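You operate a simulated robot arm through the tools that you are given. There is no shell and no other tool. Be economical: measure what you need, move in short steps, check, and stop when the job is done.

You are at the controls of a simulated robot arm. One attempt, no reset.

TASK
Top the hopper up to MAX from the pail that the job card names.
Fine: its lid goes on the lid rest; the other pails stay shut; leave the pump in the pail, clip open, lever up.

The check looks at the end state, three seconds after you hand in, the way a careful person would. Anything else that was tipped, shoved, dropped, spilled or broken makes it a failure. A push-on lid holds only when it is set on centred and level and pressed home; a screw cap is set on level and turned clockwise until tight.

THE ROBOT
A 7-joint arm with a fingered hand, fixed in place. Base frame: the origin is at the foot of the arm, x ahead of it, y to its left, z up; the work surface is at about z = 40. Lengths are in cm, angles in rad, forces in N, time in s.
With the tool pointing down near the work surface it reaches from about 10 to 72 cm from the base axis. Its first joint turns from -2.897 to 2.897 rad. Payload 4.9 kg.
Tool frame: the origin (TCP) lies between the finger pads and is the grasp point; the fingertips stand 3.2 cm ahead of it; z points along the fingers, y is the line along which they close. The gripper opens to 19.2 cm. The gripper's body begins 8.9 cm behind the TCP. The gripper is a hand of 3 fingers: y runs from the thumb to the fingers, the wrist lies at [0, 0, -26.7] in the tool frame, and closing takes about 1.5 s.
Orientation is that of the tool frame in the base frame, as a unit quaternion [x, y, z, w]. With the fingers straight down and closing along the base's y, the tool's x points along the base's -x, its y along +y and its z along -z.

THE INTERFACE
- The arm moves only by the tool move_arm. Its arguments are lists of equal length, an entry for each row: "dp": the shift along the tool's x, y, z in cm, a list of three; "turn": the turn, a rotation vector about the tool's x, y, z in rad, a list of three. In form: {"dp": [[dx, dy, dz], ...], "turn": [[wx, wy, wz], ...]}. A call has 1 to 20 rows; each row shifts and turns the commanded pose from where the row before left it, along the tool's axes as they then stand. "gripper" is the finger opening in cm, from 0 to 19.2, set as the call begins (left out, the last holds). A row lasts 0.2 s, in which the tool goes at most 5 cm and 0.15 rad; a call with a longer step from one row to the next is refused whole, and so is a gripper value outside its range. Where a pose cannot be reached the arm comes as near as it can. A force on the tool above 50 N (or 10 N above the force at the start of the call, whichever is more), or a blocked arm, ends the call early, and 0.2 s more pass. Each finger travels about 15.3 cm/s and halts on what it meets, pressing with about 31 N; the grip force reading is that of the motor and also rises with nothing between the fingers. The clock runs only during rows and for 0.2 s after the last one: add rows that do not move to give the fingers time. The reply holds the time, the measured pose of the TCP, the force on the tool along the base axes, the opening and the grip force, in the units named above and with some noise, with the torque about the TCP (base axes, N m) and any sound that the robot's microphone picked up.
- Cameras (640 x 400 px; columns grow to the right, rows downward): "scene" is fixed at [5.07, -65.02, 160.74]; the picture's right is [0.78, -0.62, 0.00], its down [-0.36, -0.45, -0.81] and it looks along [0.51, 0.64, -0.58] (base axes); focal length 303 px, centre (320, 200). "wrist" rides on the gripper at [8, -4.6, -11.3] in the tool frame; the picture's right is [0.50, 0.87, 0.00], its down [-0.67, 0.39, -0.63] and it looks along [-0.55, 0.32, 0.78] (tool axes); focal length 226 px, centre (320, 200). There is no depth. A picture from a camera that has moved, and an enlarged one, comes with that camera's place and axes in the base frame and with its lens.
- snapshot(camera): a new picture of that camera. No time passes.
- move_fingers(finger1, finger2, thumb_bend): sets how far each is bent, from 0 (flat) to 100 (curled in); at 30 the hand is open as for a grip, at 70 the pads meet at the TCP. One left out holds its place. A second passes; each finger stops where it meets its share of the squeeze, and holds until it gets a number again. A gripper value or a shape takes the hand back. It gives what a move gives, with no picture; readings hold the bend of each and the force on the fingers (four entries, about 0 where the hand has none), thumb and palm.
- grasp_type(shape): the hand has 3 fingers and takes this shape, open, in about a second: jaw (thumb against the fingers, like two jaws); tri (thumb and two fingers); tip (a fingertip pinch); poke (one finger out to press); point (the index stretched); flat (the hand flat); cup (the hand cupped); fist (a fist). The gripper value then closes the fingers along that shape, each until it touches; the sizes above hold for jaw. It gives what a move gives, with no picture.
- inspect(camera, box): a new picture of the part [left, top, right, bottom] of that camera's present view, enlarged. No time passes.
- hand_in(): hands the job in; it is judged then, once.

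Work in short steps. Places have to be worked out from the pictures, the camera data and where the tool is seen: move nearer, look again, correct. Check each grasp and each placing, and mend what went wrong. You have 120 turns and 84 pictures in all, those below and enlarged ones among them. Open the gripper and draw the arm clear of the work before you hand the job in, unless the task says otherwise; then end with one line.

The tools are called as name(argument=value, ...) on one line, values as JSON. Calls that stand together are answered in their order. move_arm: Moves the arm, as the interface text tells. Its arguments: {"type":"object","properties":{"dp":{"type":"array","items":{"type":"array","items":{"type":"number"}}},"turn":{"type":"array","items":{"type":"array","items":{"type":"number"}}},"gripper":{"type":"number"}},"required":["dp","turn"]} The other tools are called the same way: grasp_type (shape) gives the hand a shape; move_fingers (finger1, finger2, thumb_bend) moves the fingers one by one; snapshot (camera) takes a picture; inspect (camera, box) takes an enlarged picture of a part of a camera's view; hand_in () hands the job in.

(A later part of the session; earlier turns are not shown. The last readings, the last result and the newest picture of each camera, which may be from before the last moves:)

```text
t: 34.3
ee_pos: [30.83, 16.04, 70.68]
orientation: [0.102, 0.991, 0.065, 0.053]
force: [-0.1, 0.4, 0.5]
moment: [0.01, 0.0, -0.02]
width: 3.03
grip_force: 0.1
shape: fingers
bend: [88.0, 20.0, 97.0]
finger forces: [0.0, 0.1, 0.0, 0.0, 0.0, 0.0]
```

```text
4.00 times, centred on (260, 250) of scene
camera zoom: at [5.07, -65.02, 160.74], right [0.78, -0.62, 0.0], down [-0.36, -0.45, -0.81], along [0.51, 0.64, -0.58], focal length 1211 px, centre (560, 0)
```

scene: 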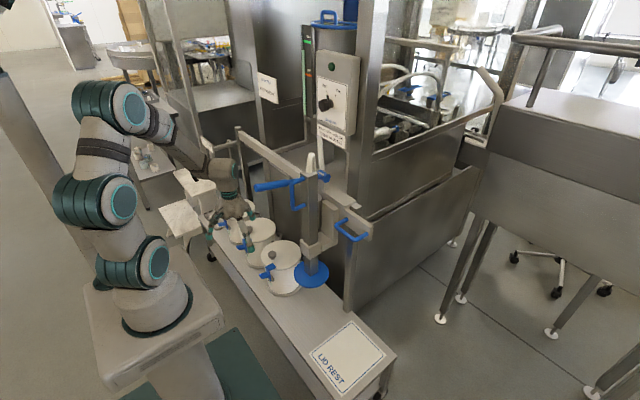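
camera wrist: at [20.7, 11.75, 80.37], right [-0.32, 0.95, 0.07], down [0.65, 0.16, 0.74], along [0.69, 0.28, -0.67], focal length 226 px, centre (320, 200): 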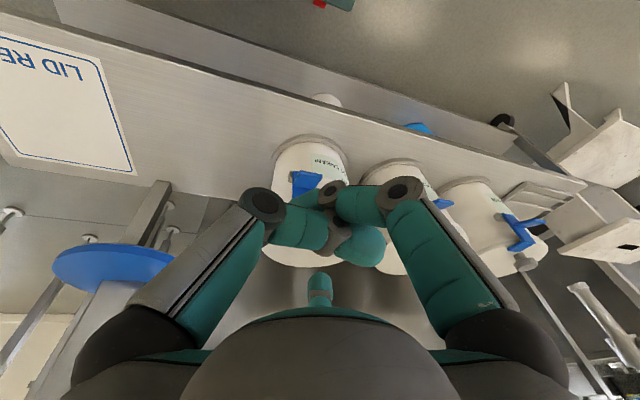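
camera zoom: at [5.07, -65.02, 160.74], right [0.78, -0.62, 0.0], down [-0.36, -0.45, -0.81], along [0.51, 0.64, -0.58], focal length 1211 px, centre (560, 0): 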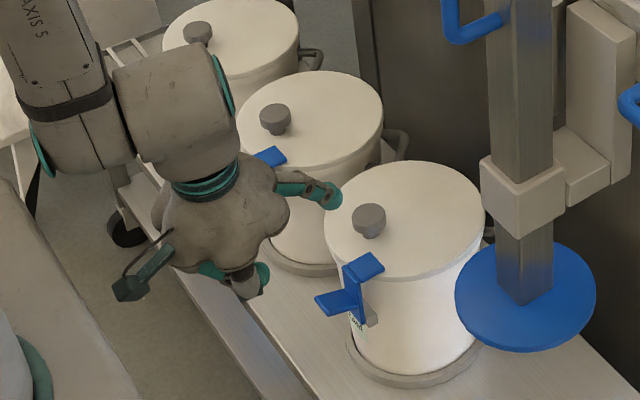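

The pose close to the base is at the arm's limit. Better: hand centre at (39.5,28) with the thumb (pointing to -y at zero yaw) pressing the tab. First tuck fingers, then go there high.

move_fingers(finger1=95, finger2=95, thumb_bend=32)

move_arm(dp=[[-1.47, 3.37, -1.78], [-1.47, 3.37, -1.78], [-1.47, 3.37, -1.78], [-1.47, 3.37, -1.78], [0, 0, 0], [0, 0, 0]], turn=[[0, 0, 0], [0, 0, 0], [0, 0, 0], [0, 0, 0], [0.07, 0.046, -0.1], [0.07, 0.046, -0.1]])

snapshot(camera="wrist")

inspect(camera="scene", box=[200, 180, 320, 280])

```text
t: 35.3
ee_pos: [30.72, 15.98, 70.55]
orientation: [0.101, 0.991, 0.064, 0.053]
force: [-0.4, -0.5, -0.6]
moment: [0.01, -0.02, 0.01]
width: 1.01
grip_force: 0.0
shape: fingers
bend: [70.0, 70.0, 88.0]
finger forces: [0.0, 0.0, 0.0, 0.0, 0.0, 0.0]
```

```text
t: 36.7
ee_pos: [36.78, 25.26, 77.26]
orientation: [0.104, 0.991, 0.068, 0.053]
force: [-0.2, -0.3, 0.3]
moment: [-0.01, -0.03, 0.02]
width: 0.96
grip_force: 0.1
shape: fingers
bend: [70.0, 70.0, 87.0]
finger forces: [0.0, 0.1, 0.0, 0.0, 0.0, 0.0]
out of reach, approached as far as the arm can: row 2, 3, 4, 5, 6
```

```text
44 pictures are left
camera wrist: at [26.74, 21.01, 86.97], right [-0.32, 0.95, 0.08], down [0.65, 0.16, 0.74], along [0.69, 0.29, -0.67], focal length 226 px, centre (320, 200)
```

wrist: 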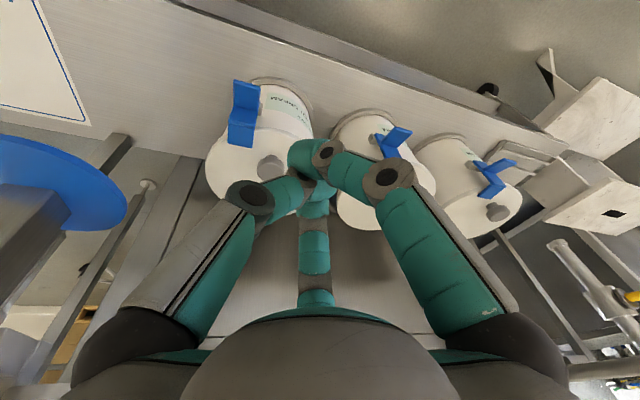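

```text
4.00 times, centred on (260, 230) of scene
camera zoom: at [5.07, -65.02, 160.74], right [0.78, -0.62, 0.0], down [-0.36, -0.45, -0.81], along [0.51, 0.64, -0.58], focal length 1211 px, centre (560, 80)
```

zoom: 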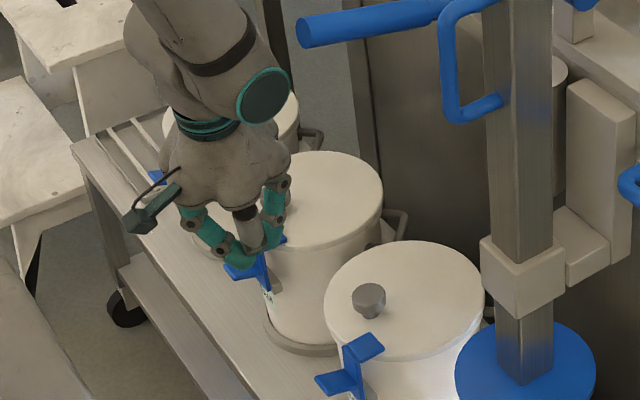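

The fingers are tangled and a wrist joint sits at its limit. I reset to jaw (open), rise, and re-level higher up.

grasp_type(shape="jaw")

move_arm(dp=[[0, 0, -4], [0, 0, -4], [0, 0, -4], [0, 0, -4], [0, 0, 0], [0, 0, 0], [0, 0, 0]], turn=[[0, 0, 0], [0, 0, 0], [0, 0, 0], [0, 0, 0], [0.07, 0.046, 0], [0.07, 0.046, 0], [0, 0, -0.1]])

```text
t: 37.6
ee_pos: [36.84, 25.34, 77.38]
orientation: [0.105, 0.991, 0.068, 0.053]
force: [-0.4, -0.3, -0.7]
moment: [0.0, -0.01, 0.01]
width: 19.19
grip_force: 0.0
shape: jaw
bend: [30.0, 30.0, 30.0]
finger forces: [0.0, 0.1, 0.0, 0.0, 0.0, 0.0]
```

```text
t: 39.2
ee_pos: [37.12, 24.87, 79.9]
orientation: [0.051, 0.994, 0.072, 0.057]
force: [-0.5, 0.6, -0.6]
moment: [0.0, -0.01, 0.0]
width: 19.21
grip_force: 0.0
shape: jaw
bend: [30.0, 30.0, 30.0]
finger forces: [0.0, 0.0, 0.1, 0.0, 0.0, 0.1]
out of reach, approached as far as the arm can: row 1, 2, 3, 4, 5, 6
```

snapshot(camera="scene")

move_arm(dp=[[0, 0, 0], [0, 0, 0]], turn=[[0, 0, -0.1], [0, 0, -0.1]])

```text
42 pictures are left
```

scene: 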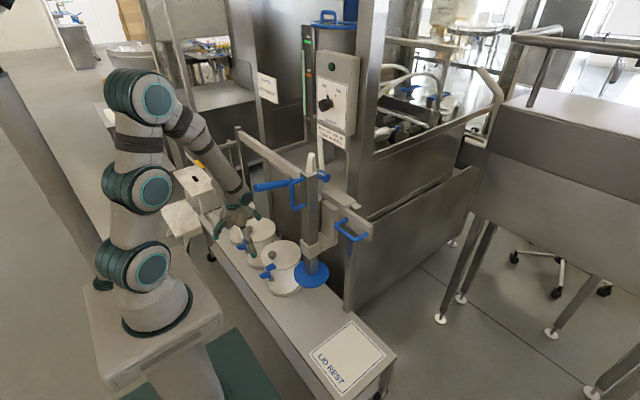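

```text
t: 39.8
ee_pos: [37.12, 24.87, 79.99]
orientation: [-0.049, 0.995, 0.066, 0.063]
force: [0.0, 1.0, 0.0]
moment: [0.01, -0.01, -0.01]
width: 19.18
grip_force: 0.0
shape: jaw
bend: [30.0, 30.0, 30.0]
finger forces: [0.0, 0.1, 0.0, 0.1, 0.0, 0.1]
```

move_arm(dp=[[-0.5, 0.5, -3.9], [-0.5, 0.5, -3.9], [-0.5, 0.5, -3.9], [-0.5, 0.5, -3.9], [0, 0, 0], [0, 0, 0]], turn=[[0, 0, 0], [0, 0, 0], [0, 0, 0], [0, 0, 0], [0.062, 0.066, 0], [0.062, 0.066, 0]])

```text
t: 41.2
ee_pos: [35.84, 23.38, 84.34]
orientation: [-0.049, 0.994, 0.076, 0.062]
force: [-0.6, -0.3, 0.0]
moment: [0.04, 0.02, 0.01]
width: 19.17
grip_force: 0.0
shape: jaw
bend: [30.0, 30.0, 30.0]
finger forces: [0.0, 0.0, 0.0, 0.0, 0.1, 0.0]
out of reach, approached as far as the arm can: row 1, 2, 3, 4, 5, 6
```

The limit seems linked to being close to the base; I move outward first, then level.

move_arm(dp=[[-3, 2, -2], [-3, 2, -2], [-3, 2, -2], [-3, 2, -2], [0, 0, 0], [0, 0, 0]], turn=[[0, 0, 0], [0, 0, 0], [0, 0, 0], [0, 0, 0], [0.062, 0.066, 0], [0.062, 0.066, 0]])

```text
t: 42.6
ee_pos: [41.65, 26.47, 86.41]
orientation: [-0.051, 0.994, 0.089, 0.045]
force: [0.6, -1.0, 0.6]
moment: [0.02, -0.03, 0.01]
width: 19.19
grip_force: 0.1
shape: jaw
bend: [30.0, 30.0, 30.0]
finger forces: [0.1, 0.0, 0.0, 0.0, 0.0, 0.0]
out of reach, approached as far as the arm can: row 1, 2, 3, 4, 5, 6
```

move_arm(dp=[[0, 0, 0], [0, 0, 0], [0, 0, 0]], turn=[[0.06, 0, 0], [0.06, 0, 0], [0.06, 0, 0]])

inspect(camera="scene", box=[70, 50, 310, 300])

```text
t: 43.4
ee_pos: [41.41, 26.47, 86.34]
orientation: [-0.051, 0.994, 0.089, 0.044]
force: [-0.5, -0.5, -0.1]
moment: [0.0, 0.0, -0.01]
width: 19.19
grip_force: 0.0
shape: jaw
bend: [30.0, 30.0, 30.0]
finger forces: [0.0, 0.0, 0.0, 0.1, 0.1, 0.0]
out of reach, approached as far as the arm can: row 1, 2, 3
```

```text
1.60 times, centred on (190, 175) of scene
camera zoom: at [5.07, -65.02, 160.74], right [0.78, -0.62, 0.0], down [-0.36, -0.45, -0.81], along [0.51, 0.64, -0.58], focal length 484 px, centre (528, 240)
```

zoom: 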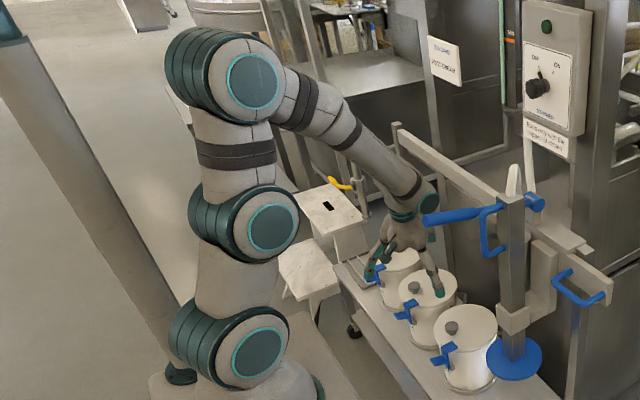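

I realise the commanded pose has wound up away from the measured one through my "leveling" moves. I undo those rows exactly, to end at a level pose around (38,27,96).

move_arm(dp=[[0, 0, 0], [0, 0, 0], [0, 0, 0], [0, 0, 0], [0, 0, 0], [3, -2, 2], [3, -2, 2], [3, -2, 2], [3, -2, 2], [0, 0, 0], [0, 0, 0], [0.5, -0.5, 3.9], [0.5, -0.5, 3.9], [0.5, -0.5, 3.9], [0.5, -0.5, 3.9], [0, 0, 0], [0, 0, 0], [0, 0, 0], [0, 0, 0], [0, 0, 0]], turn=[[-0.06, 0, 0], [-0.06, 0, 0], [-0.06, 0, 0], [-0.062, -0.066, 0], [-0.062, -0.066, 0], [0, 0, 0], [0, 0, 0], [0, 0, 0], [0, 0, 0], [-0.062, -0.066, 0], [-0.062, -0.066, 0], [0, 0, 0], [0, 0, 0], [0, 0, 0], [0, 0, 0], [0, 0, 0.1], [0, 0, 0.1], [0, 0, 0.1], [-0.07, -0.046, 0], [-0.07, -0.046, 0]])

```text
t: 47.6
ee_pos: [35.21, 30.38, 59.5]
orientation: [0.111, 0.902, 0.384, 0.164]
force: [0.8, 0.6, -0.3]
moment: [-0.02, 0.03, -0.01]
width: 19.18
grip_force: 0.0
shape: jaw
bend: [30.0, 30.0, 30.0]
finger forces: [0.0, 0.0, 0.0, 0.0, 0.0, 0.0]
```

inspect(camera="scene", box=[100, 60, 340, 300])

snapshot(camera="wrist")

```text
1.67 times, centred on (220, 180) of scene
camera zoom: at [5.07, -65.02, 160.74], right [0.78, -0.62, 0.0], down [-0.36, -0.45, -0.81], along [0.51, 0.64, -0.58], focal length 504 px, centre (487, 233)
```

zoom: 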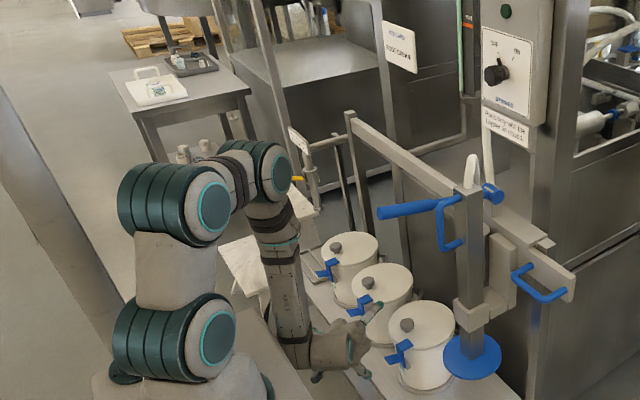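

```text
39 pictures are left
camera wrist: at [23.16, 22.37, 61.77], right [-0.4, 0.75, 0.53], down [0.41, -0.37, 0.84], along [0.82, 0.54, -0.16], focal length 226 px, centre (320, 200)
```

wrist: 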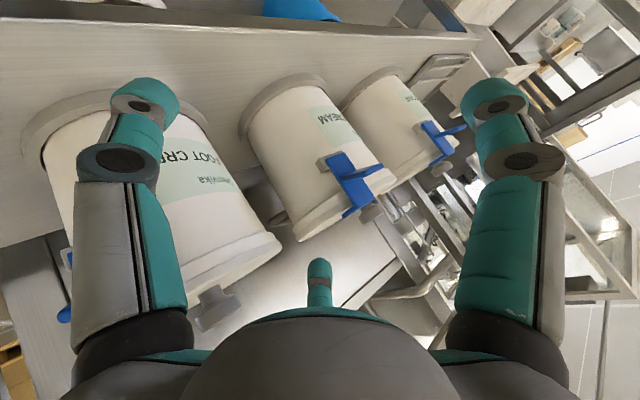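

The arm actually folded into a low tilted pose (nothing touched, no force). Quick look at a clip from the side, then rise straight up.

inspect(camera="wrist", box=[280, 110, 400, 240])

move_arm(dp=[[-0.84, 2.9, -2.6], [-0.84, 2.9, -2.6], [-0.84, 2.9, -2.6], [-0.84, 2.9, -2.6], [-0.84, 2.9, -2.6]], turn=[[0, 0, 0], [0, 0, 0], [0, 0, 0], [0, 0, 0], [0, 0, 0]])

```text
3.08 times, centred on (340, 175) of wrist
camera zoom: at [23.16, 22.37, 61.77], right [-0.4, 0.75, 0.53], down [0.41, -0.37, 0.84], along [0.82, 0.54, -0.16], focal length 696 px, centre (258, 277)
```

zoom: 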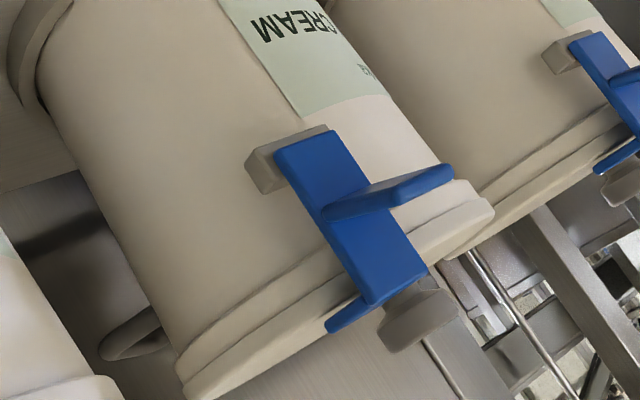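

```text
t: 48.8
ee_pos: [35.23, 30.42, 79.45]
orientation: [0.112, 0.902, 0.383, 0.164]
force: [0.0, -0.6, 0.1]
moment: [0.0, -0.02, -0.04]
width: 19.2
grip_force: 0.0
shape: jaw
bend: [30.0, 30.0, 30.0]
finger forces: [0.1, 0.1, 0.0, 0.0, 0.1, 0.1]
```

Now clear: the strap hinges at its bottom lug, with the tab at mid-height outward, so pressing the tab alone down/outward opens it. I level the hand in steps now.

move_arm(dp=[[0, 0, 0], [0, 0, 0], [0, 0, 0], [0, 0, 0], [0, 0, 0], [0, 0, 0]], turn=[[0.1377, 0.04, 0], [0.1377, 0.04, 0], [0.1377, 0.04, 0], [0.1377, 0.04, 0], [0.1377, 0.04, 0], [0.1377, 0.04, 0]])

```text
t: 50.2
ee_pos: [35.46, 30.87, 79.45]
orientation: [0.12, 0.98, 0.148, 0.062]
force: [0.3, 0.5, 0.1]
moment: [0.01, 0.0, 0.01]
width: 19.2
grip_force: 0.1
shape: jaw
bend: [30.0, 30.0, 30.0]
finger forces: [0.0, 0.1, 0.0, 0.0, 0.0, 0.1]
out of reach, approached as far as the arm can: row 4, 5, 6
```

Stuck at a joint limit again; I go up high (as at the start), where leveling should be free, and re-level there.

move_arm(dp=[[-0.39, 1.37, -4.27], [-0.39, 1.37, -4.27], [-0.39, 1.37, -4.27], [-0.39, 1.37, -4.27], [-0.39, 1.37, -4.27], [-0.39, 1.37, -4.27], [-0.39, 1.37, -4.27], [-0.39, 1.37, -4.27], [-0.39, 1.37, -4.27], [-0.39, 1.37, -4.27], [0, 0, 0], [0, 0, 0], [0, 0, 0]], turn=[[0, 0, 0], [0, 0, 0], [0, 0, 0], [0, 0, 0], [0, 0, 0], [0, 0, 0], [0, 0, 0], [0, 0, 0], [0, 0, 0], [0, 0, 0], [0.1, 0.03, 0], [0.1, 0.03, 0], [0.1, 0.03, 0]])

```text
t: 53.0
ee_pos: [38.48, 24.05, 120.72]
orientation: [0.11, 0.983, 0.144, -0.012]
force: [0.8, -0.4, 0.1]
moment: [0.0, 0.02, 0.01]
width: 19.17
grip_force: 0.2
shape: jaw
bend: [30.0, 30.0, 30.0]
finger forces: [0.0, 0.1, 0.0, 0.1, 0.0, 0.1]
out of reach, approached as far as the arm can: row 5, 6, 7, 8, 9, 10, 11, 12, 13
```

move_arm(dp=[[0, 4, 0], [0, 4, 0], [0, 4, 0], [0, 0, 0], [0, 0, 0]], turn=[[0, 0, 0], [0, 0, 0], [0, 0, 0], [0.1, 0, 0], [0.1, 0, 0]])

snapshot(camera="scene")

```text
t: 54.2
ee_pos: [41.52, 34.64, 123.65]
orientation: [0.105, 0.984, 0.122, -0.07]
force: [-0.5, 0.0, -0.1]
moment: [0.01, -0.01, 0.0]
width: 19.21
grip_force: 0.1
shape: jaw
bend: [30.0, 30.0, 30.0]
finger forces: [0.1, 0.1, 0.0, 0.1, 0.0, 0.0]
out of reach, approached as far as the arm can: row 4, 5
```

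```text
37 pictures are left
```

scene: 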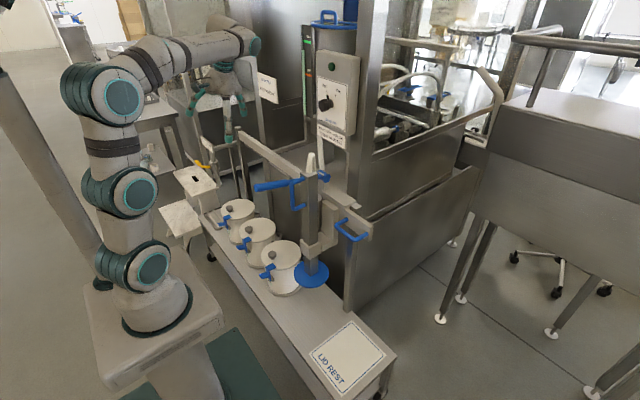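

A joint limit still blocks the sideways tilt. I test whether yaw change (+0.6) plus leveling frees it.

move_arm(dp=[[0, 0, 0], [0, 0, 0], [0, 0, 0], [0, 0, 0], [0, 0, 0], [0, 0, 0], [0, 0, 0]], turn=[[0, 0, -0.15], [0, 0, -0.15], [0, 0, -0.15], [0, 0, -0.15], [0.09, -0.02, 0], [0.09, -0.02, 0], [0.09, -0.02, 0]])

```text
t: 55.8
ee_pos: [41.39, 34.71, 123.75]
orientation: [-0.192, 0.971, 0.137, -0.03]
force: [-0.4, -1.2, -0.5]
moment: [0.0, -0.03, -0.01]
width: 19.22
grip_force: 0.0
shape: jaw
bend: [30.0, 30.0, 30.0]
finger forces: [0.0, 0.0, 0.0, 0.0, 0.0, 0.0]
out of reach, approached as far as the arm can: row 5, 6, 7
```

move_arm(dp=[[1.13, 3.68, 2.11], [1.13, 3.68, 2.11], [1.13, 3.68, 2.11], [1.13, 3.68, 2.11], [1.13, 3.68, 2.11], [1.13, 3.68, 2.11], [1.13, 3.68, 2.11], [1.13, 3.68, 2.11], [0, 0, 0], [0, 0, 0], [0, 0, 0]], turn=[[0, 0, 0], [0, 0, 0], [0, 0, 0], [0, 0, 0], [0, 0, 0], [0, 0, 0], [0, 0, 0], [0, 0, 0], [0.09, 0, 0], [0.09, 0, 0], [0.09, 0, 0]])

```text
t: 58.2
ee_pos: [22.32, 59.32, 114.48]
orientation: [-0.196, 0.97, 0.125, -0.068]
force: [0.0, 0.2, 0.0]
moment: [-0.05, 0.01, 0.01]
width: 19.21
grip_force: 0.0
shape: jaw
bend: [30.0, 30.0, 30.0]
finger forces: [0.0, 0.1, 0.0, 0.1, 0.0, 0.1]
out of reach, approached as far as the arm can: row 6, 7, 8, 9, 10, 11
```

The stuck value (π−2.897≈0.25 rad) tells me the wrist is in its flipped branch: joint 5 sits at its limit. I'll unflip it in free space left of the cart: move in, tilt the tool outward to align with the forearm, then roll.

move_arm(dp=[[2.7, -2.4, 2.58], [2.7, -2.4, 2.58], [2.7, -2.4, 2.58], [2.7, -2.4, 2.58], [2.7, -2.4, 2.58], [0, 0, 0], [0, 0, 0], [0, 0, 0], [0, 0, 0], [0, 0, 0]], turn=[[0, 0, 0], [0, 0, 0], [0, 0, 0], [0, 0, 0], [0, 0, 0], [-0.11, -0.08, -0.032], [-0.11, -0.08, -0.032], [-0.11, -0.08, -0.032], [-0.11, -0.08, -0.032], [-0.11, -0.08, -0.032]])

snapshot(camera="scene")

```text
t: 60.4
ee_pos: [12.02, 46.13, 99.98]
orientation: [-0.219, 0.875, 0.423, 0.084]
force: [0.5, 0.1, 0.5]
moment: [0.03, 0.04, 0.04]
width: 19.19
grip_force: 0.1
shape: jaw
bend: [30.0, 30.0, 30.0]
finger forces: [0.1, 0.0, 0.0, 0.0, 0.1, 0.1]
```

```text
36 pictures are left
```

scene: 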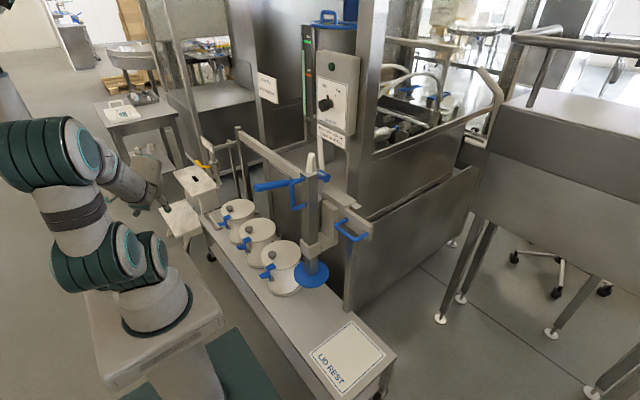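

The hand now looks about aligned with the forearm. Roll about the tool axis in the free direction.

move_arm(dp=[[0, 0, 0], [0, 0, 0], [0, 0, 0], [0, 0, 0], [0, 0, 0], [0, 0, 0], [0, 0, 0], [0, 0, 0], [0, 0, 0], [0, 0, 0], [0, 0, 0], [0, 0, 0], [0, 0, 0], [0, 0, 0], [0, 0, 0], [0, 0, 0], [0, 0, 0], [0, 0, 0], [0, 0, 0], [0, 0, 0]], turn=[[0, 0, 0.15], [0, 0, 0.15], [0, 0, 0.15], [0, 0, 0.15], [0, 0, 0.15], [0, 0, 0.15], [0, 0, 0.15], [0, 0, 0.15], [0, 0, 0.15], [0, 0, 0.15], [0, 0, 0.15], [0, 0, 0.15], [0, 0, 0.15], [0, 0, 0.15], [0, 0, 0.15], [0, 0, 0.15], [0, 0, 0.15], [0, 0, 0.15], [0, 0, 0.15], [0, 0, 0.15]])

```text
t: 64.6
ee_pos: [10.66, 47.28, 98.24]
orientation: [0.858, 0.276, 0.116, -0.417]
force: [0.0, -0.5, 0.1]
moment: [0.01, 0.02, 0.0]
width: 19.2
grip_force: 0.1
shape: jaw
bend: [30.0, 30.0, 30.0]
finger forces: [0.0, 0.1, 0.0, 0.1, 0.0, 0.0]
out of reach, approached as far as the arm can: row 19, 20
```

move_arm(dp=[[0, 0, 0], [0, 0, 0], [0, 0, 0], [0, 0, 0], [0, 0, 0], [0, 0, 0]], turn=[[-0.1245, -0.082, 0], [-0.1245, -0.082, 0], [-0.1245, -0.082, 0], [-0.1245, -0.082, 0], [-0.1245, -0.082, 0], [-0.1245, -0.082, 0]])

```text
t: 66.0
ee_pos: [9.79, 47.47, 95.32]
orientation: [0.951, 0.31, -0.003, 0.0]
force: [0.3, 0.1, 0.4]
moment: [-0.01, 0.01, -0.02]
width: 19.17
grip_force: 0.1
shape: jaw
bend: [30.0, 30.0, 30.0]
finger forces: [0.0, 0.0, 0.0, 0.0, 0.0, 0.1]
out of reach, approached as far as the arm can: row 1, 2
```

Level again, wrist unflipped. Now turn yaw back to zero (wz −2.51) in the free direction.

move_arm(dp=[[0, 0, 0], [0, 0, 0], [0, 0, 0], [0, 0, 0], [0, 0, 0], [0, 0, 0], [0, 0, 0], [0, 0, 0], [0, 0, 0], [0, 0, 0], [0, 0, 0], [0, 0, 0], [0, 0, 0], [0, 0, 0], [0, 0, 0], [0, 0, 0], [0, 0, 0]], turn=[[0, 0, -0.148], [0, 0, -0.148], [0, 0, -0.148], [0, 0, -0.148], [0, 0, -0.148], [0, 0, -0.148], [0, 0, -0.148], [0, 0, -0.148], [0, 0, -0.148], [0, 0, -0.148], [0, 0, -0.148], [0, 0, -0.148], [0, 0, -0.148], [0, 0, -0.148], [0, 0, -0.148], [0, 0, -0.148], [0, 0, -0.148]])

```text
t: 69.6
ee_pos: [9.75, 47.38, 95.29]
orientation: [-0.004, 1.0, -0.001, -0.001]
force: [-0.3, 0.3, -0.2]
moment: [0.01, -0.04, 0.07]
width: 19.21
grip_force: 0.2
shape: jaw
bend: [30.0, 30.0, 30.0]
finger forces: [0.0, 0.0, 0.0, 0.1, 0.0, 0.0]
```

Fully restored. Now tuck the two fingers, keep the thumb out, and go above the tab with the hand centre at (39.8,28).

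move_fingers(finger1=95, finger2=95, thumb_bend=30)

move_arm(dp=[[-3.34, -2.13, 1.9], [-3.34, -2.13, 1.9], [-3.34, -2.13, 1.9], [-3.34, -2.13, 1.9], [-3.34, -2.13, 1.9], [-3.34, -2.13, 1.9], [-3.34, -2.13, 1.9], [-3.34, -2.13, 1.9], [-3.34, -2.13, 1.9]], turn=[[0, 0, 0], [0, 0, 0], [0, 0, 0], [0, 0, 0], [0, 0, 0], [0, 0, 0], [0, 0, 0], [0, 0, 0], [0, 0, 0]])

snapshot(camera="wrist")

inspect(camera="scene", box=[200, 180, 320, 290])

```text
t: 70.6
ee_pos: [9.81, 47.53, 95.33]
orientation: [-0.002, 1.0, 0.0, -0.002]
force: [-0.5, -0.2, -0.2]
moment: [-0.01, 0.02, -0.01]
width: 8.65
grip_force: 0.1
shape: fingers
bend: [78.0, 78.0, 30.0]
finger forces: [0.0, 0.0, 0.1, 0.0, 0.0, 0.0]
```

```text
t: 72.6
ee_pos: [40.12, 28.28, 78.19]
orientation: [-0.002, 1.0, -0.001, -0.002]
force: [1.1, 1.4, 0.0]
moment: [-0.01, 0.02, 0.01]
width: 9.0
grip_force: 0.0
shape: fingers
bend: [91.0, 92.0, 30.0]
finger forces: [0.0, 0.0, 0.0, 0.0, 0.0, 0.1]
```

```text
35 pictures are left
camera wrist: at [32.11, 23.51, 89.48], right [-0.5, 0.86, 0.0], down [0.67, 0.39, 0.63], along [0.54, 0.32, -0.78], focal length 226 px, centre (320, 200)
```

wrist: 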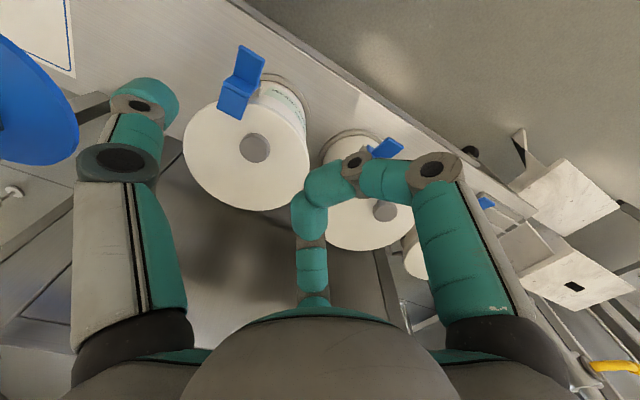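

```text
3.64 times, centred on (260, 235) of scene
camera zoom: at [5.07, -65.02, 160.74], right [0.78, -0.62, 0.0], down [-0.36, -0.45, -0.81], along [0.51, 0.64, -0.58], focal length 1101 px, centre (538, 73)
```

zoom: 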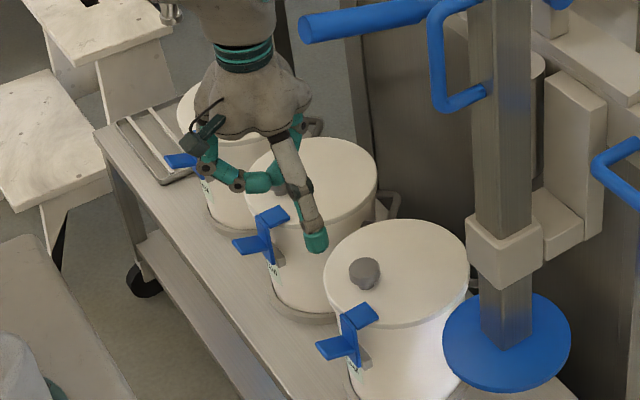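

Thumb tip is at about (40.1,18.6,75), right over the tab. Descend and press slowly.

move_arm(dp=[[0, 0, 4], [0, 0, 4], [0, 0, 4], [0, 0, 3], [0, 0, 0.5], [0, 0, 0.5], [0, 0, 0.5], [0, 0, 0.5], [0, 0, 0.5], [0, 0, 0.5], [0, 0, 0.5], [0, 0, 0.5]], turn=[[0, 0, 0], [0, 0, 0], [0, 0, 0], [0, 0, 0], [0, 0, 0], [0, 0, 0], [0, 0, 0], [0, 0, 0], [0, 0, 0], [0, 0, 0], [0, 0, 0], [0, 0, 0]])

inspect(camera="scene", box=[220, 200, 340, 300])

```text
t: 75.1
ee_pos: [39.89, 28.65, 60.02]
orientation: [0.001, 1.0, 0.0, -0.001]
force: [-9.3, 3.2, 21.7]
moment: [-2.31, -0.02, -1.13]
width: 9.62
grip_force: 14.5
shape: fingers
bend: [91.0, 92.0, 27.0]
finger forces: [0.1, 0.0, 0.0, 0.0, 28.4, 0.0]
stopped in row 12: the force on the tool passed its limit at 56 N (the readings are from after the stop); the commanded pose is now the measured one
```

```text
4.00 times, centred on (280, 250) of scene
camera zoom: at [5.07, -65.02, 160.74], right [0.78, -0.62, 0.0], down [-0.36, -0.45, -0.81], along [0.51, 0.64, -0.58], focal length 1211 px, centre (480, 0)
```

zoom: 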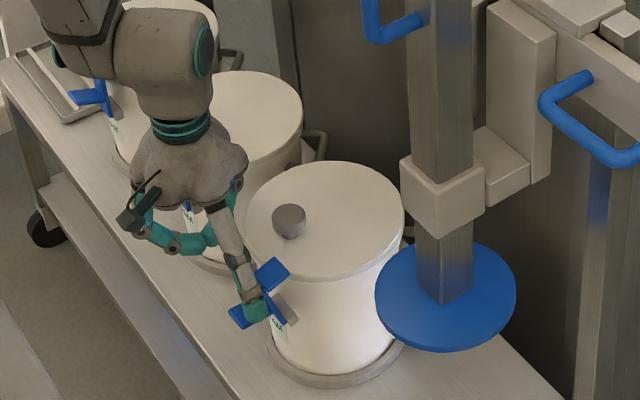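

The clip is tilting open. I continue pressing while easing outward (−x).

move_arm(dp=[[0.4, 0, -0.3], [0.4, 0, 0], [0.2, 0, 0.4], [0.2, 0, 0.4], [0.2, 0, 0.4], [0.2, 0, 0.4], [0.1, 0, 0.4], [0.1, 0, 0.4], [0.1, 0, 0.4], [0.1, 0, 0.4], [0.1, 0, 0.4]], turn=[[0, 0, 0], [0, 0, 0], [0, 0, 0], [0, 0, 0], [0, 0, 0], [0, 0, 0], [0, 0, 0], [0, 0, 0], [0, 0, 0], [0, 0, 0], [0, 0, 0]])

inspect(camera="scene", box=[240, 230, 320, 300])

```text
t: 77.5
ee_pos: [37.42, 28.25, 56.32]
orientation: [0.001, 1.0, -0.002, -0.005]
force: [-30.2, -7.9, 23.0]
moment: [-2.3, -0.77, -3.36]
width: 10.28
grip_force: 17.9
shape: fingers
bend: [91.0, 92.0, 23.0]
finger forces: [0.0, 0.1, 0.1, 0.1, 36.5, 0.0]
```

```text
5.71 times, centred on (280, 265) of scene
camera zoom: at [5.07, -65.02, 160.74], right [0.78, -0.62, 0.0], down [-0.36, -0.45, -0.81], along [0.51, 0.64, -0.58], focal length 1730 px, centre (549, -171)
```

zoom: 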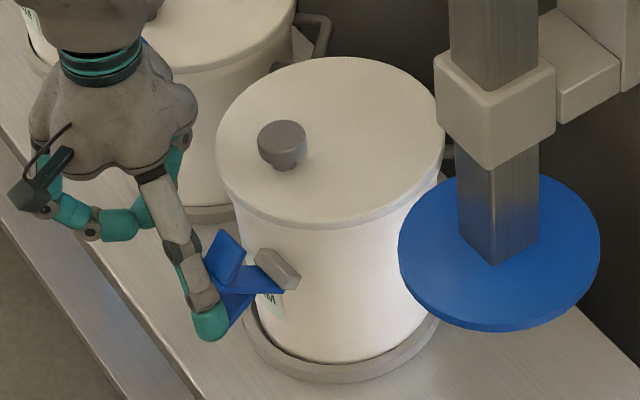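

The clip is swung fully outward. I draw back −x, then rise, and look.

move_arm(dp=[[1, 0, 0], [2, 0, 0], [0, 0, -4], [0, 0, -4], [0, 0, -4], [0, 0, -4], [0, 0, -4]], turn=[[0, 0, 0], [0, 0, 0], [0, 0, 0], [0, 0, 0], [0, 0, 0], [0, 0, 0], [0, 0, 0]])

grasp_type(shape="jaw")

inspect(camera="scene", box=[230, 220, 350, 300])

snapshot(camera="wrist")

```text
t: 79.1
ee_pos: [34.74, 28.52, 76.66]
orientation: [0.001, 1.0, -0.001, -0.003]
force: [0.5, -0.1, 0.0]
moment: [0.03, -0.05, 0.0]
width: 9.0
grip_force: 0.0
shape: fingers
bend: [91.0, 92.0, 30.0]
finger forces: [0.1, 0.0, 0.0, 0.1, 0.0, 0.0]
```

```text
t: 80.0
ee_pos: [34.63, 28.46, 76.71]
orientation: [0.0, 1.0, 0.0, -0.002]
force: [0.3, -0.1, 0.5]
moment: [-0.04, -0.01, 0.03]
width: 19.21
grip_force: 0.0
shape: jaw
bend: [30.0, 30.0, 30.0]
finger forces: [0.0, 0.0, 0.0, 0.1, 0.0, 0.0]
```

```text
5.00 times, centred on (290, 260) of scene
camera zoom: at [5.07, -65.02, 160.74], right [0.78, -0.62, 0.0], down [-0.36, -0.45, -0.81], along [0.51, 0.64, -0.58], focal length 1513 px, centre (470, -100)
```

zoom: 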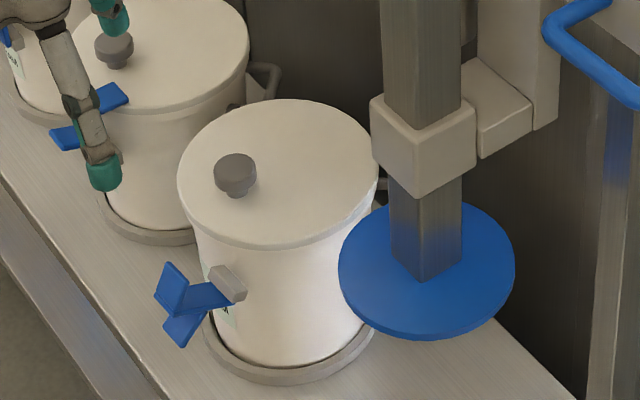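

```text
30 pictures are left
camera wrist: at [26.76, 23.8, 87.96], right [-0.5, 0.87, 0.0], down [0.67, 0.39, 0.63], along [0.54, 0.32, -0.78], focal length 226 px, centre (320, 200)
```

wrist: 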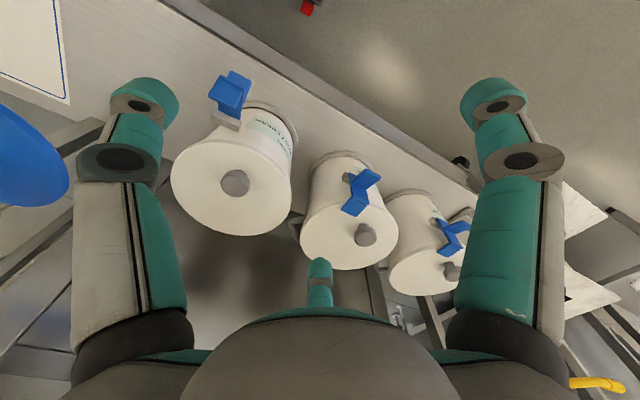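

Clip is open and stays. Knob ≈(46.5,22.4), top z≈64.5. I pre-close to 10 cm, go over the knob and look before descending.

move_arm(dp=[[-3.97, -2.03, 0], [-3.97, -2.03, 0], [-3.97, -2.03, 0], [0, 0, 3], [0, 0, 3]], turn=[[0, 0, 0], [0, 0, 0], [0, 0, 0], [0, 0, 0], [0, 0, 0]], gripper=10)

snapshot(camera="wrist")

```text
t: 81.2
ee_pos: [47.05, 22.25, 70.55]
orientation: [0.0, 1.0, 0.0, -0.001]
force: [-0.4, -0.2, 0.8]
moment: [-0.04, 0.06, -0.01]
width: 10.05
grip_force: 0.1
shape: jaw
bend: [35.0, 35.0, 70.0]
finger forces: [0.1, 0.1, 0.0, 0.1, 0.0, 0.1]
```

```text
29 pictures are left
camera wrist: at [38.93, 17.65, 81.76], right [-0.5, 0.87, 0.0], down [0.67, 0.39, 0.63], along [0.55, 0.32, -0.78], focal length 226 px, centre (320, 200)
```

wrist: 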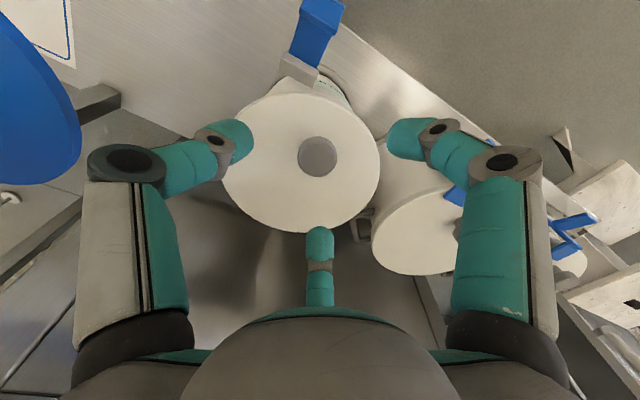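

Knob is directly under the TCP (47.2,22.2). Descend to z≈64.8 and close.

move_arm(dp=[[-0.1, 0, 2], [0, 0, 2], [0, 0, 1], [0, 0, 0.7]], turn=[[0, 0, 0], [0, 0, 0], [0, 0, 0], [0, 0, 0]])

move_arm(dp=[[0, 0, 0], [0, 0, 0], [0, 0, 0], [0, 0, 0], [0, 0, 0], [0, 0, 0], [0, 0, 0]], turn=[[0, 0, 0], [0, 0, 0], [0, 0, 0], [0, 0, 0], [0, 0, 0], [0, 0, 0], [0, 0, 0]], gripper=0)

snapshot(camera="wrist")

```text
t: 82.2
ee_pos: [47.02, 22.4, 64.76]
orientation: [0.0, 1.0, 0.001, -0.002]
force: [-0.1, 0.5, 0.5]
moment: [0.0, 0.01, -0.02]
width: 10.06
grip_force: 0.1
shape: jaw
bend: [35.0, 35.0, 70.0]
finger forces: [0.0, 0.0, 0.0, 0.0, 0.0, 0.0]
```

```text
t: 83.8
ee_pos: [46.86, 22.4, 64.76]
orientation: [0.0, 1.0, 0.0, -0.002]
force: [0.0, -0.6, 0.9]
moment: [0.0, -0.01, -0.03]
width: 2.43
grip_force: 31.1
shape: jaw
bend: [72.0, 47.0, 69.0]
finger forces: [25.4, 26.8, 0.0, 0.0, 20.9, 0.0]
heard: snap
```

```text
28 pictures are left
camera wrist: at [38.9, 17.69, 76.0], right [-0.5, 0.87, 0.0], down [0.67, 0.39, 0.63], along [0.54, 0.32, -0.78], focal length 226 px, centre (320, 200)
```

wrist: 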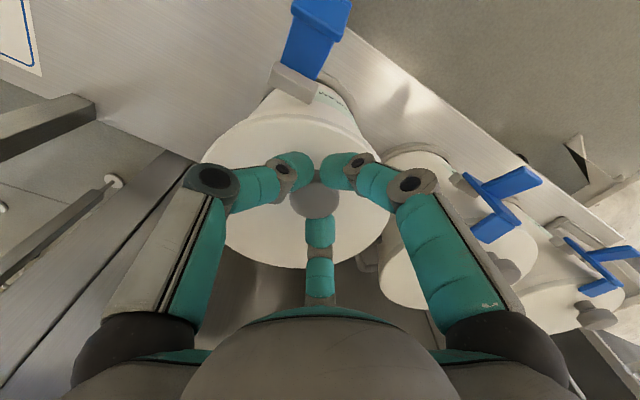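

All three fingers hold the knob (a snap: the lid likely loosened). Lift gently and check.

move_arm(dp=[[0, 0, -0.5], [0, 0, -0.5], [0, 0, -0.5], [0, 0, -1], [0, 0, -1], [0, 0, -2]], turn=[[0, 0, 0], [0, 0, 0], [0, 0, 0], [0, 0, 0], [0, 0, 0], [0, 0, 0]])

inspect(camera="scene", box=[230, 200, 350, 300])

```text
t: 85.2
ee_pos: [46.87, 22.4, 70.17]
orientation: [0.0, 1.0, -0.001, -0.002]
force: [-0.2, -1.1, -0.8]
moment: [0.02, -0.01, -0.03]
width: 2.45
grip_force: 30.8
shape: jaw
bend: [72.0, 47.0, 69.0]
finger forces: [25.6, 26.6, 0.1, 0.1, 20.9, 0.1]
```

```text
4.00 times, centred on (290, 250) of scene
camera zoom: at [5.07, -65.02, 160.74], right [0.78, -0.62, 0.0], down [-0.36, -0.45, -0.81], along [0.51, 0.64, -0.58], focal length 1211 px, centre (440, 0)
```

zoom: 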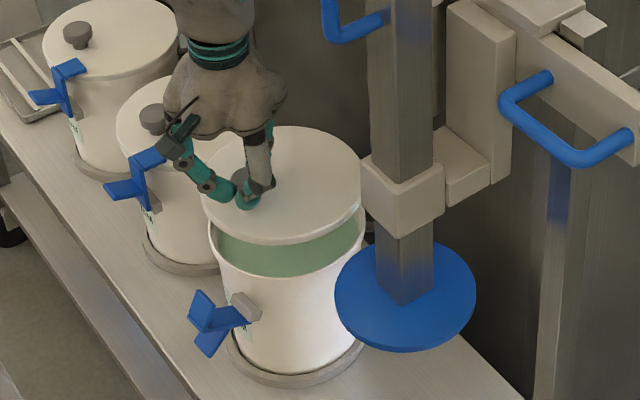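

The lid is off; green cream inside. I take the lid up and over (z≈132), back to x≈38, to pass above pump and lever.

move_arm(dp=[[0, 0, -4], [0, 0, -4], [0, 0, -4], [0, 0, -4], [0, 0, -4], [0, 0, -4], [0, 0, -4], [0, 0, -4], [0, 0, -4], [0, 0, -4], [0, 0, -4], [0, 0, -4], [0, 0, -4], [0, 0, -4], [0, 0, -4], [0, 0, -2], [3, 0, 0], [3, 0, 0], [3, 0, 0]], turn=[[0, 0, 0], [0, 0, 0], [0, 0, 0], [0, 0, 0], [0, 0, 0], [0, 0, 0], [0, 0, 0], [0, 0, 0], [0, 0, 0], [0, 0, 0], [0, 0, 0], [0, 0, 0], [0, 0, 0], [0, 0, 0], [0, 0, 0], [0, 0, 0], [0, 0, 0], [0, 0, 0], [0, 0, 0]])

snapshot(camera="scene")

```text
t: 89.2
ee_pos: [37.94, 22.4, 132.27]
orientation: [0.001, 1.0, 0.0, -0.002]
force: [0.6, 0.1, -1.7]
moment: [-0.02, 0.09, 0.0]
width: 2.41
grip_force: 31.5
shape: jaw
bend: [72.0, 47.0, 69.0]
finger forces: [25.4, 26.4, 0.1, 0.1, 20.5, 0.0]
```

```text
26 pictures are left
```

scene: 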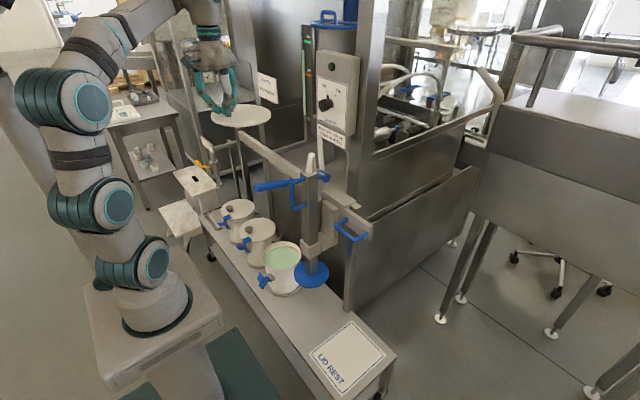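

Lid held level. Cross to y≈−22.7 at height, then descend at x≈38 (clear of the beam handle near (58,−14,95)).

move_arm(dp=[[0, -4.51, 0], [0, -4.51, 0], [0, -4.51, 0], [0, -4.51, 0], [0, -4.51, 0], [0, -4.51, 0], [0, -4.51, 0], [0, -4.51, 0], [0, -4.51, 0], [0, -4.51, 0]], turn=[[0, 0, 0], [0, 0, 0], [0, 0, 0], [0, 0, 0], [0, 0, 0], [0, 0, 0], [0, 0, 0], [0, 0, 0], [0, 0, 0], [0, 0, 0]])

move_arm(dp=[[0, 0, 4.5], [0, 0, 4.5], [0, 0, 4.5], [0, 0, 4.5], [0, 0, 4.5], [0, 0, 4.5], [0, 0, 4.5], [0, 0, 4.5], [0, 0, 4.5], [0, 0, 4.5], [0, 0, 4.5], [0, 0, 4.5], [0, 0, 4.5], [0, 0, 4.5], [0, 0, 4.5], [0, 0, 4.5]], turn=[[0, 0, 0], [0, 0, 0], [0, 0, 0], [0, 0, 0], [0, 0, 0], [0, 0, 0], [0, 0, 0], [0, 0, 0], [0, 0, 0], [0, 0, 0], [0, 0, 0], [0, 0, 0], [0, 0, 0], [0, 0, 0], [0, 0, 0], [0, 0, 0]])

snapshot(camera="scene")

```text
t: 91.4
ee_pos: [38.14, -22.57, 132.19]
orientation: [0.0, 1.0, 0.0, -0.001]
force: [-0.5, 0.1, -0.7]
moment: [0.0, 0.0, 0.02]
width: 2.41
grip_force: 31.2
shape: jaw
bend: [72.0, 47.0, 69.0]
finger forces: [24.8, 26.2, 0.0, 0.0, 20.7, 0.1]
```

```text
t: 94.8
ee_pos: [37.92, -22.65, 60.4]
orientation: [0.0, 1.0, 0.001, 0.0]
force: [0.9, -0.4, -1.2]
moment: [0.05, 0.11, 0.04]
width: 2.36
grip_force: 31.2
shape: jaw
bend: [72.0, 47.0, 69.0]
finger forces: [24.6, 26.2, 0.0, 0.1, 20.7, 0.1]
```

```text
25 pictures are left
```

scene: 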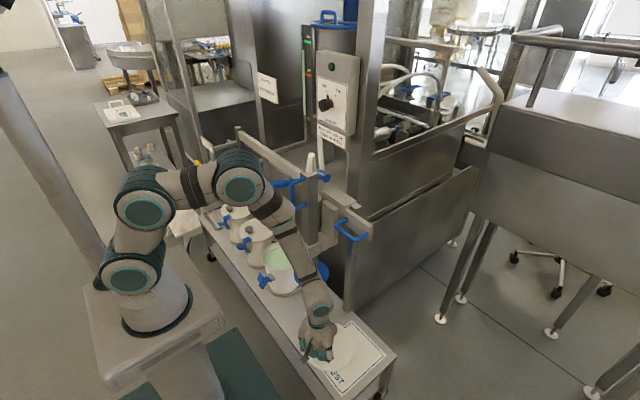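

Move forward 9 cm and down to z≈50, then lower slowly until contact.

move_arm(dp=[[-3, 0, 0], [-3, 0, 0], [-3, 0, 0], [0, 0, 4], [0, 0, 4], [0, 0, 2]], turn=[[0, 0, 0], [0, 0, 0], [0, 0, 0], [0, 0, 0], [0, 0, 0], [0, 0, 0]])

snapshot(camera="wrist")

inspect(camera="scene", box=[290, 280, 410, 400])

```text
t: 96.2
ee_pos: [46.82, -22.66, 50.28]
orientation: [0.0, 1.0, 0.0, -0.001]
force: [1.3, -0.5, 0.2]
moment: [0.0, 0.06, 0.02]
width: 2.35
grip_force: 30.8
shape: jaw
bend: [72.0, 47.0, 69.0]
finger forces: [24.5, 26.5, 0.1, 0.0, 20.7, 0.0]
```

```text
24 pictures are left
camera wrist: at [38.79, -27.38, 61.46], right [-0.5, 0.87, 0.0], down [0.67, 0.39, 0.63], along [0.55, 0.32, -0.78], focal length 226 px, centre (320, 200)
```

wrist: 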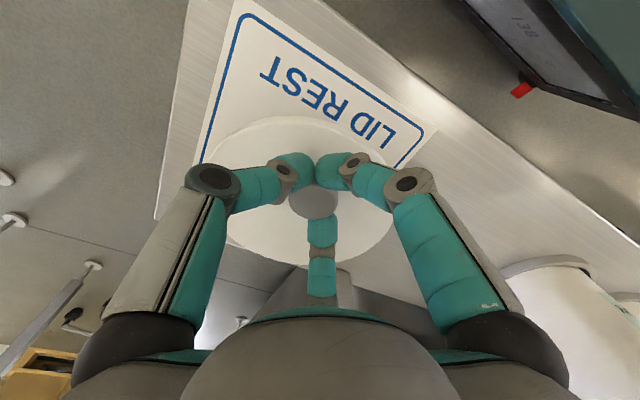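

```text
3.33 times, centred on (350, 340) of scene
camera zoom: at [5.07, -65.02, 160.74], right [0.78, -0.62, 0.0], down [-0.36, -0.45, -0.81], along [0.51, 0.64, -0.58], focal length 1009 px, centre (220, -267)
```

zoom: 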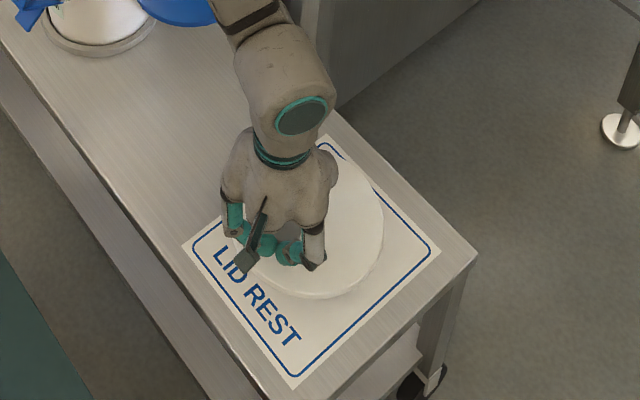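

Nearly centred on the sheet. Shift −1 in x and lower to contact.

move_arm(dp=[[1, 0, 0.5], [0, 0, 0.5], [0, 0, 0.5], [0, 0, 0.4], [0, 0, 0.4], [0, 0, 0.4], [0, 0, 0.4], [0, 0, 0.4], [0, 0, 0.4], [0, 0, 0.4]], turn=[[0, 0, 0], [0, 0, 0], [0, 0, 0], [0, 0, 0], [0, 0, 0], [0, 0, 0], [0, 0, 0], [0, 0, 0], [0, 0, 0], [0, 0, 0]])

```text
t: 98.4
ee_pos: [45.79, -22.62, 45.87]
orientation: [0.0, 1.0, 0.0, -0.001]
force: [-1.1, 0.0, 0.1]
moment: [0.01, -0.1, 0.0]
width: 2.37
grip_force: 31.4
shape: jaw
bend: [72.0, 47.0, 69.0]
finger forces: [24.0, 27.3, 0.0, 0.1, 22.0, 0.1]
```

move_arm(dp=[[0, 0, 0.25], [0, 0, 0.25], [0, 0, 0.25], [0, 0, 0.25], [0, 0, 0.25], [0, 0, 0.25]], turn=[[0, 0, 0], [0, 0, 0], [0, 0, 0], [0, 0, 0], [0, 0, 0], [0, 0, 0]])

```text
t: 99.5
ee_pos: [46.0, -22.84, 45.33]
orientation: [0.001, 1.0, 0.0, -0.001]
force: [-8.1, 1.6, 24.1]
moment: [0.13, -0.23, -0.09]
width: 2.61
grip_force: 30.6
shape: jaw
bend: [72.0, 81.0, 67.0]
finger forces: [29.3, 34.0, 0.0, 0.0, 31.7, 0.0]
stopped in row 5: the force on the tool passed its limit at 55 N (the readings are from after the stop); the commanded pose is now the measured one
```

Contact made. Raise a hair, open the fingers, and rise.

move_arm(dp=[[0, 0, -0.15], [0, 0, 0], [0, 0, 0], [0, 0, 0], [0, 0, 0], [0, 0, 0], [0, 0, -1], [0, 0, -3], [0, 0, -4], [0, 0, -4], [0, 0, -4]], turn=[[0, 0, 0], [0, 0, 0], [0, 0, 0], [0, 0, 0], [0, 0, 0], [0, 0, 0], [0, 0, 0], [0, 0, 0], [0, 0, 0], [0, 0, 0], [0, 0, 0]], gripper=10)

inspect(camera="scene", box=[270, 240, 410, 400])

```text
t: 101.8
ee_pos: [45.89, -22.58, 61.29]
orientation: [0.0, 1.0, -0.001, -0.002]
force: [-1.1, 0.3, -0.1]
moment: [-0.05, -0.08, -0.01]
width: 9.96
grip_force: 0.0
shape: jaw
bend: [36.0, 36.0, 70.0]
finger forces: [0.1, 0.0, 0.0, 0.0, 0.0, 0.0]
```

```text
2.50 times, centred on (340, 320) of scene
camera zoom: at [5.07, -65.02, 160.74], right [0.78, -0.62, 0.0], down [-0.36, -0.45, -0.81], along [0.51, 0.64, -0.58], focal length 757 px, centre (270, -100)
```

zoom: 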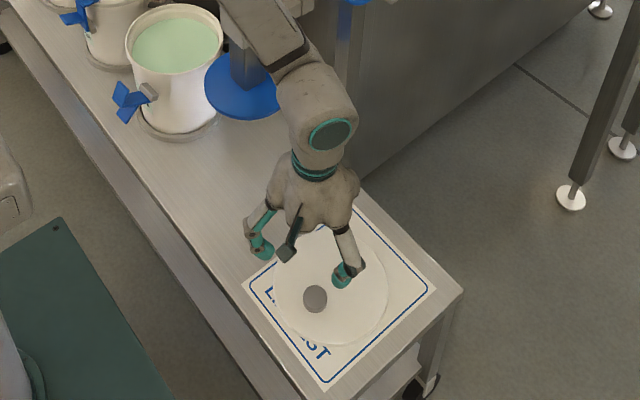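

Lid rests flat on the sheet. Next the pump: I'll tuck two fingers, keep finger2 out, yaw +60° so it points to +y, and get a look from the −y side at the collar/carriage.

move_arm(dp=[[2, 0, -4], [2, 0, -4], [2, 0, -4], [2, 0, -4], [0, 0, 0], [0, 0, 0], [0, 0, 0], [0, 0, 0], [0, 0, 0], [0, 0, 0], [0, 0, 0]], turn=[[0, 0, 0], [0, 0, 0], [0, 0, 0], [0, 0, 0], [0, 0, -0.15], [0, 0, -0.15], [0, 0, -0.15], [0, 0, -0.15], [0, 0, -0.15], [0, 0, -0.15], [0, 0, -0.1]], gripper=19)

move_fingers(finger1=95, finger2=30, thumb_bend=90)

snapshot(camera="wrist")

```text
t: 104.2
ee_pos: [37.93, -22.81, 77.3]
orientation: [-0.48, 0.877, 0.001, -0.002]
force: [-0.6, -0.4, 0.2]
moment: [0.02, 0.02, 0.01]
width: 18.98
grip_force: 0.2
shape: jaw
bend: [29.0, 29.0, 29.0]
finger forces: [0.0, 0.1, 0.0, 0.0, 0.1, 0.0]
```

```text
t: 105.2
ee_pos: [37.97, -22.82, 77.32]
orientation: [-0.478, 0.878, 0.0, -0.002]
force: [-0.3, -0.1, -0.4]
moment: [0.0, 0.04, 0.04]
width: 0.0
grip_force: 0.0
shape: fingers
bend: [89.0, 30.0, 84.0]
finger forces: [0.0, 0.1, 0.0, 0.0, 0.0, 0.1]
```

```text
21 pictures are left
camera wrist: at [37.47, -32.06, 88.54], right [-1.0, 0.05, 0.0], down [0.04, 0.77, 0.63], along [0.03, 0.63, -0.78], focal length 226 px, centre (320, 200)
```

wrist: 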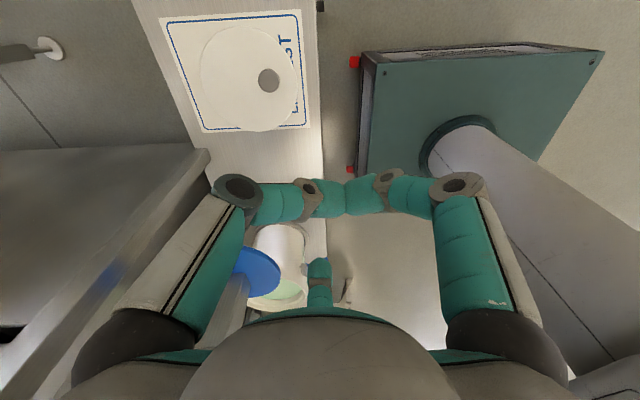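

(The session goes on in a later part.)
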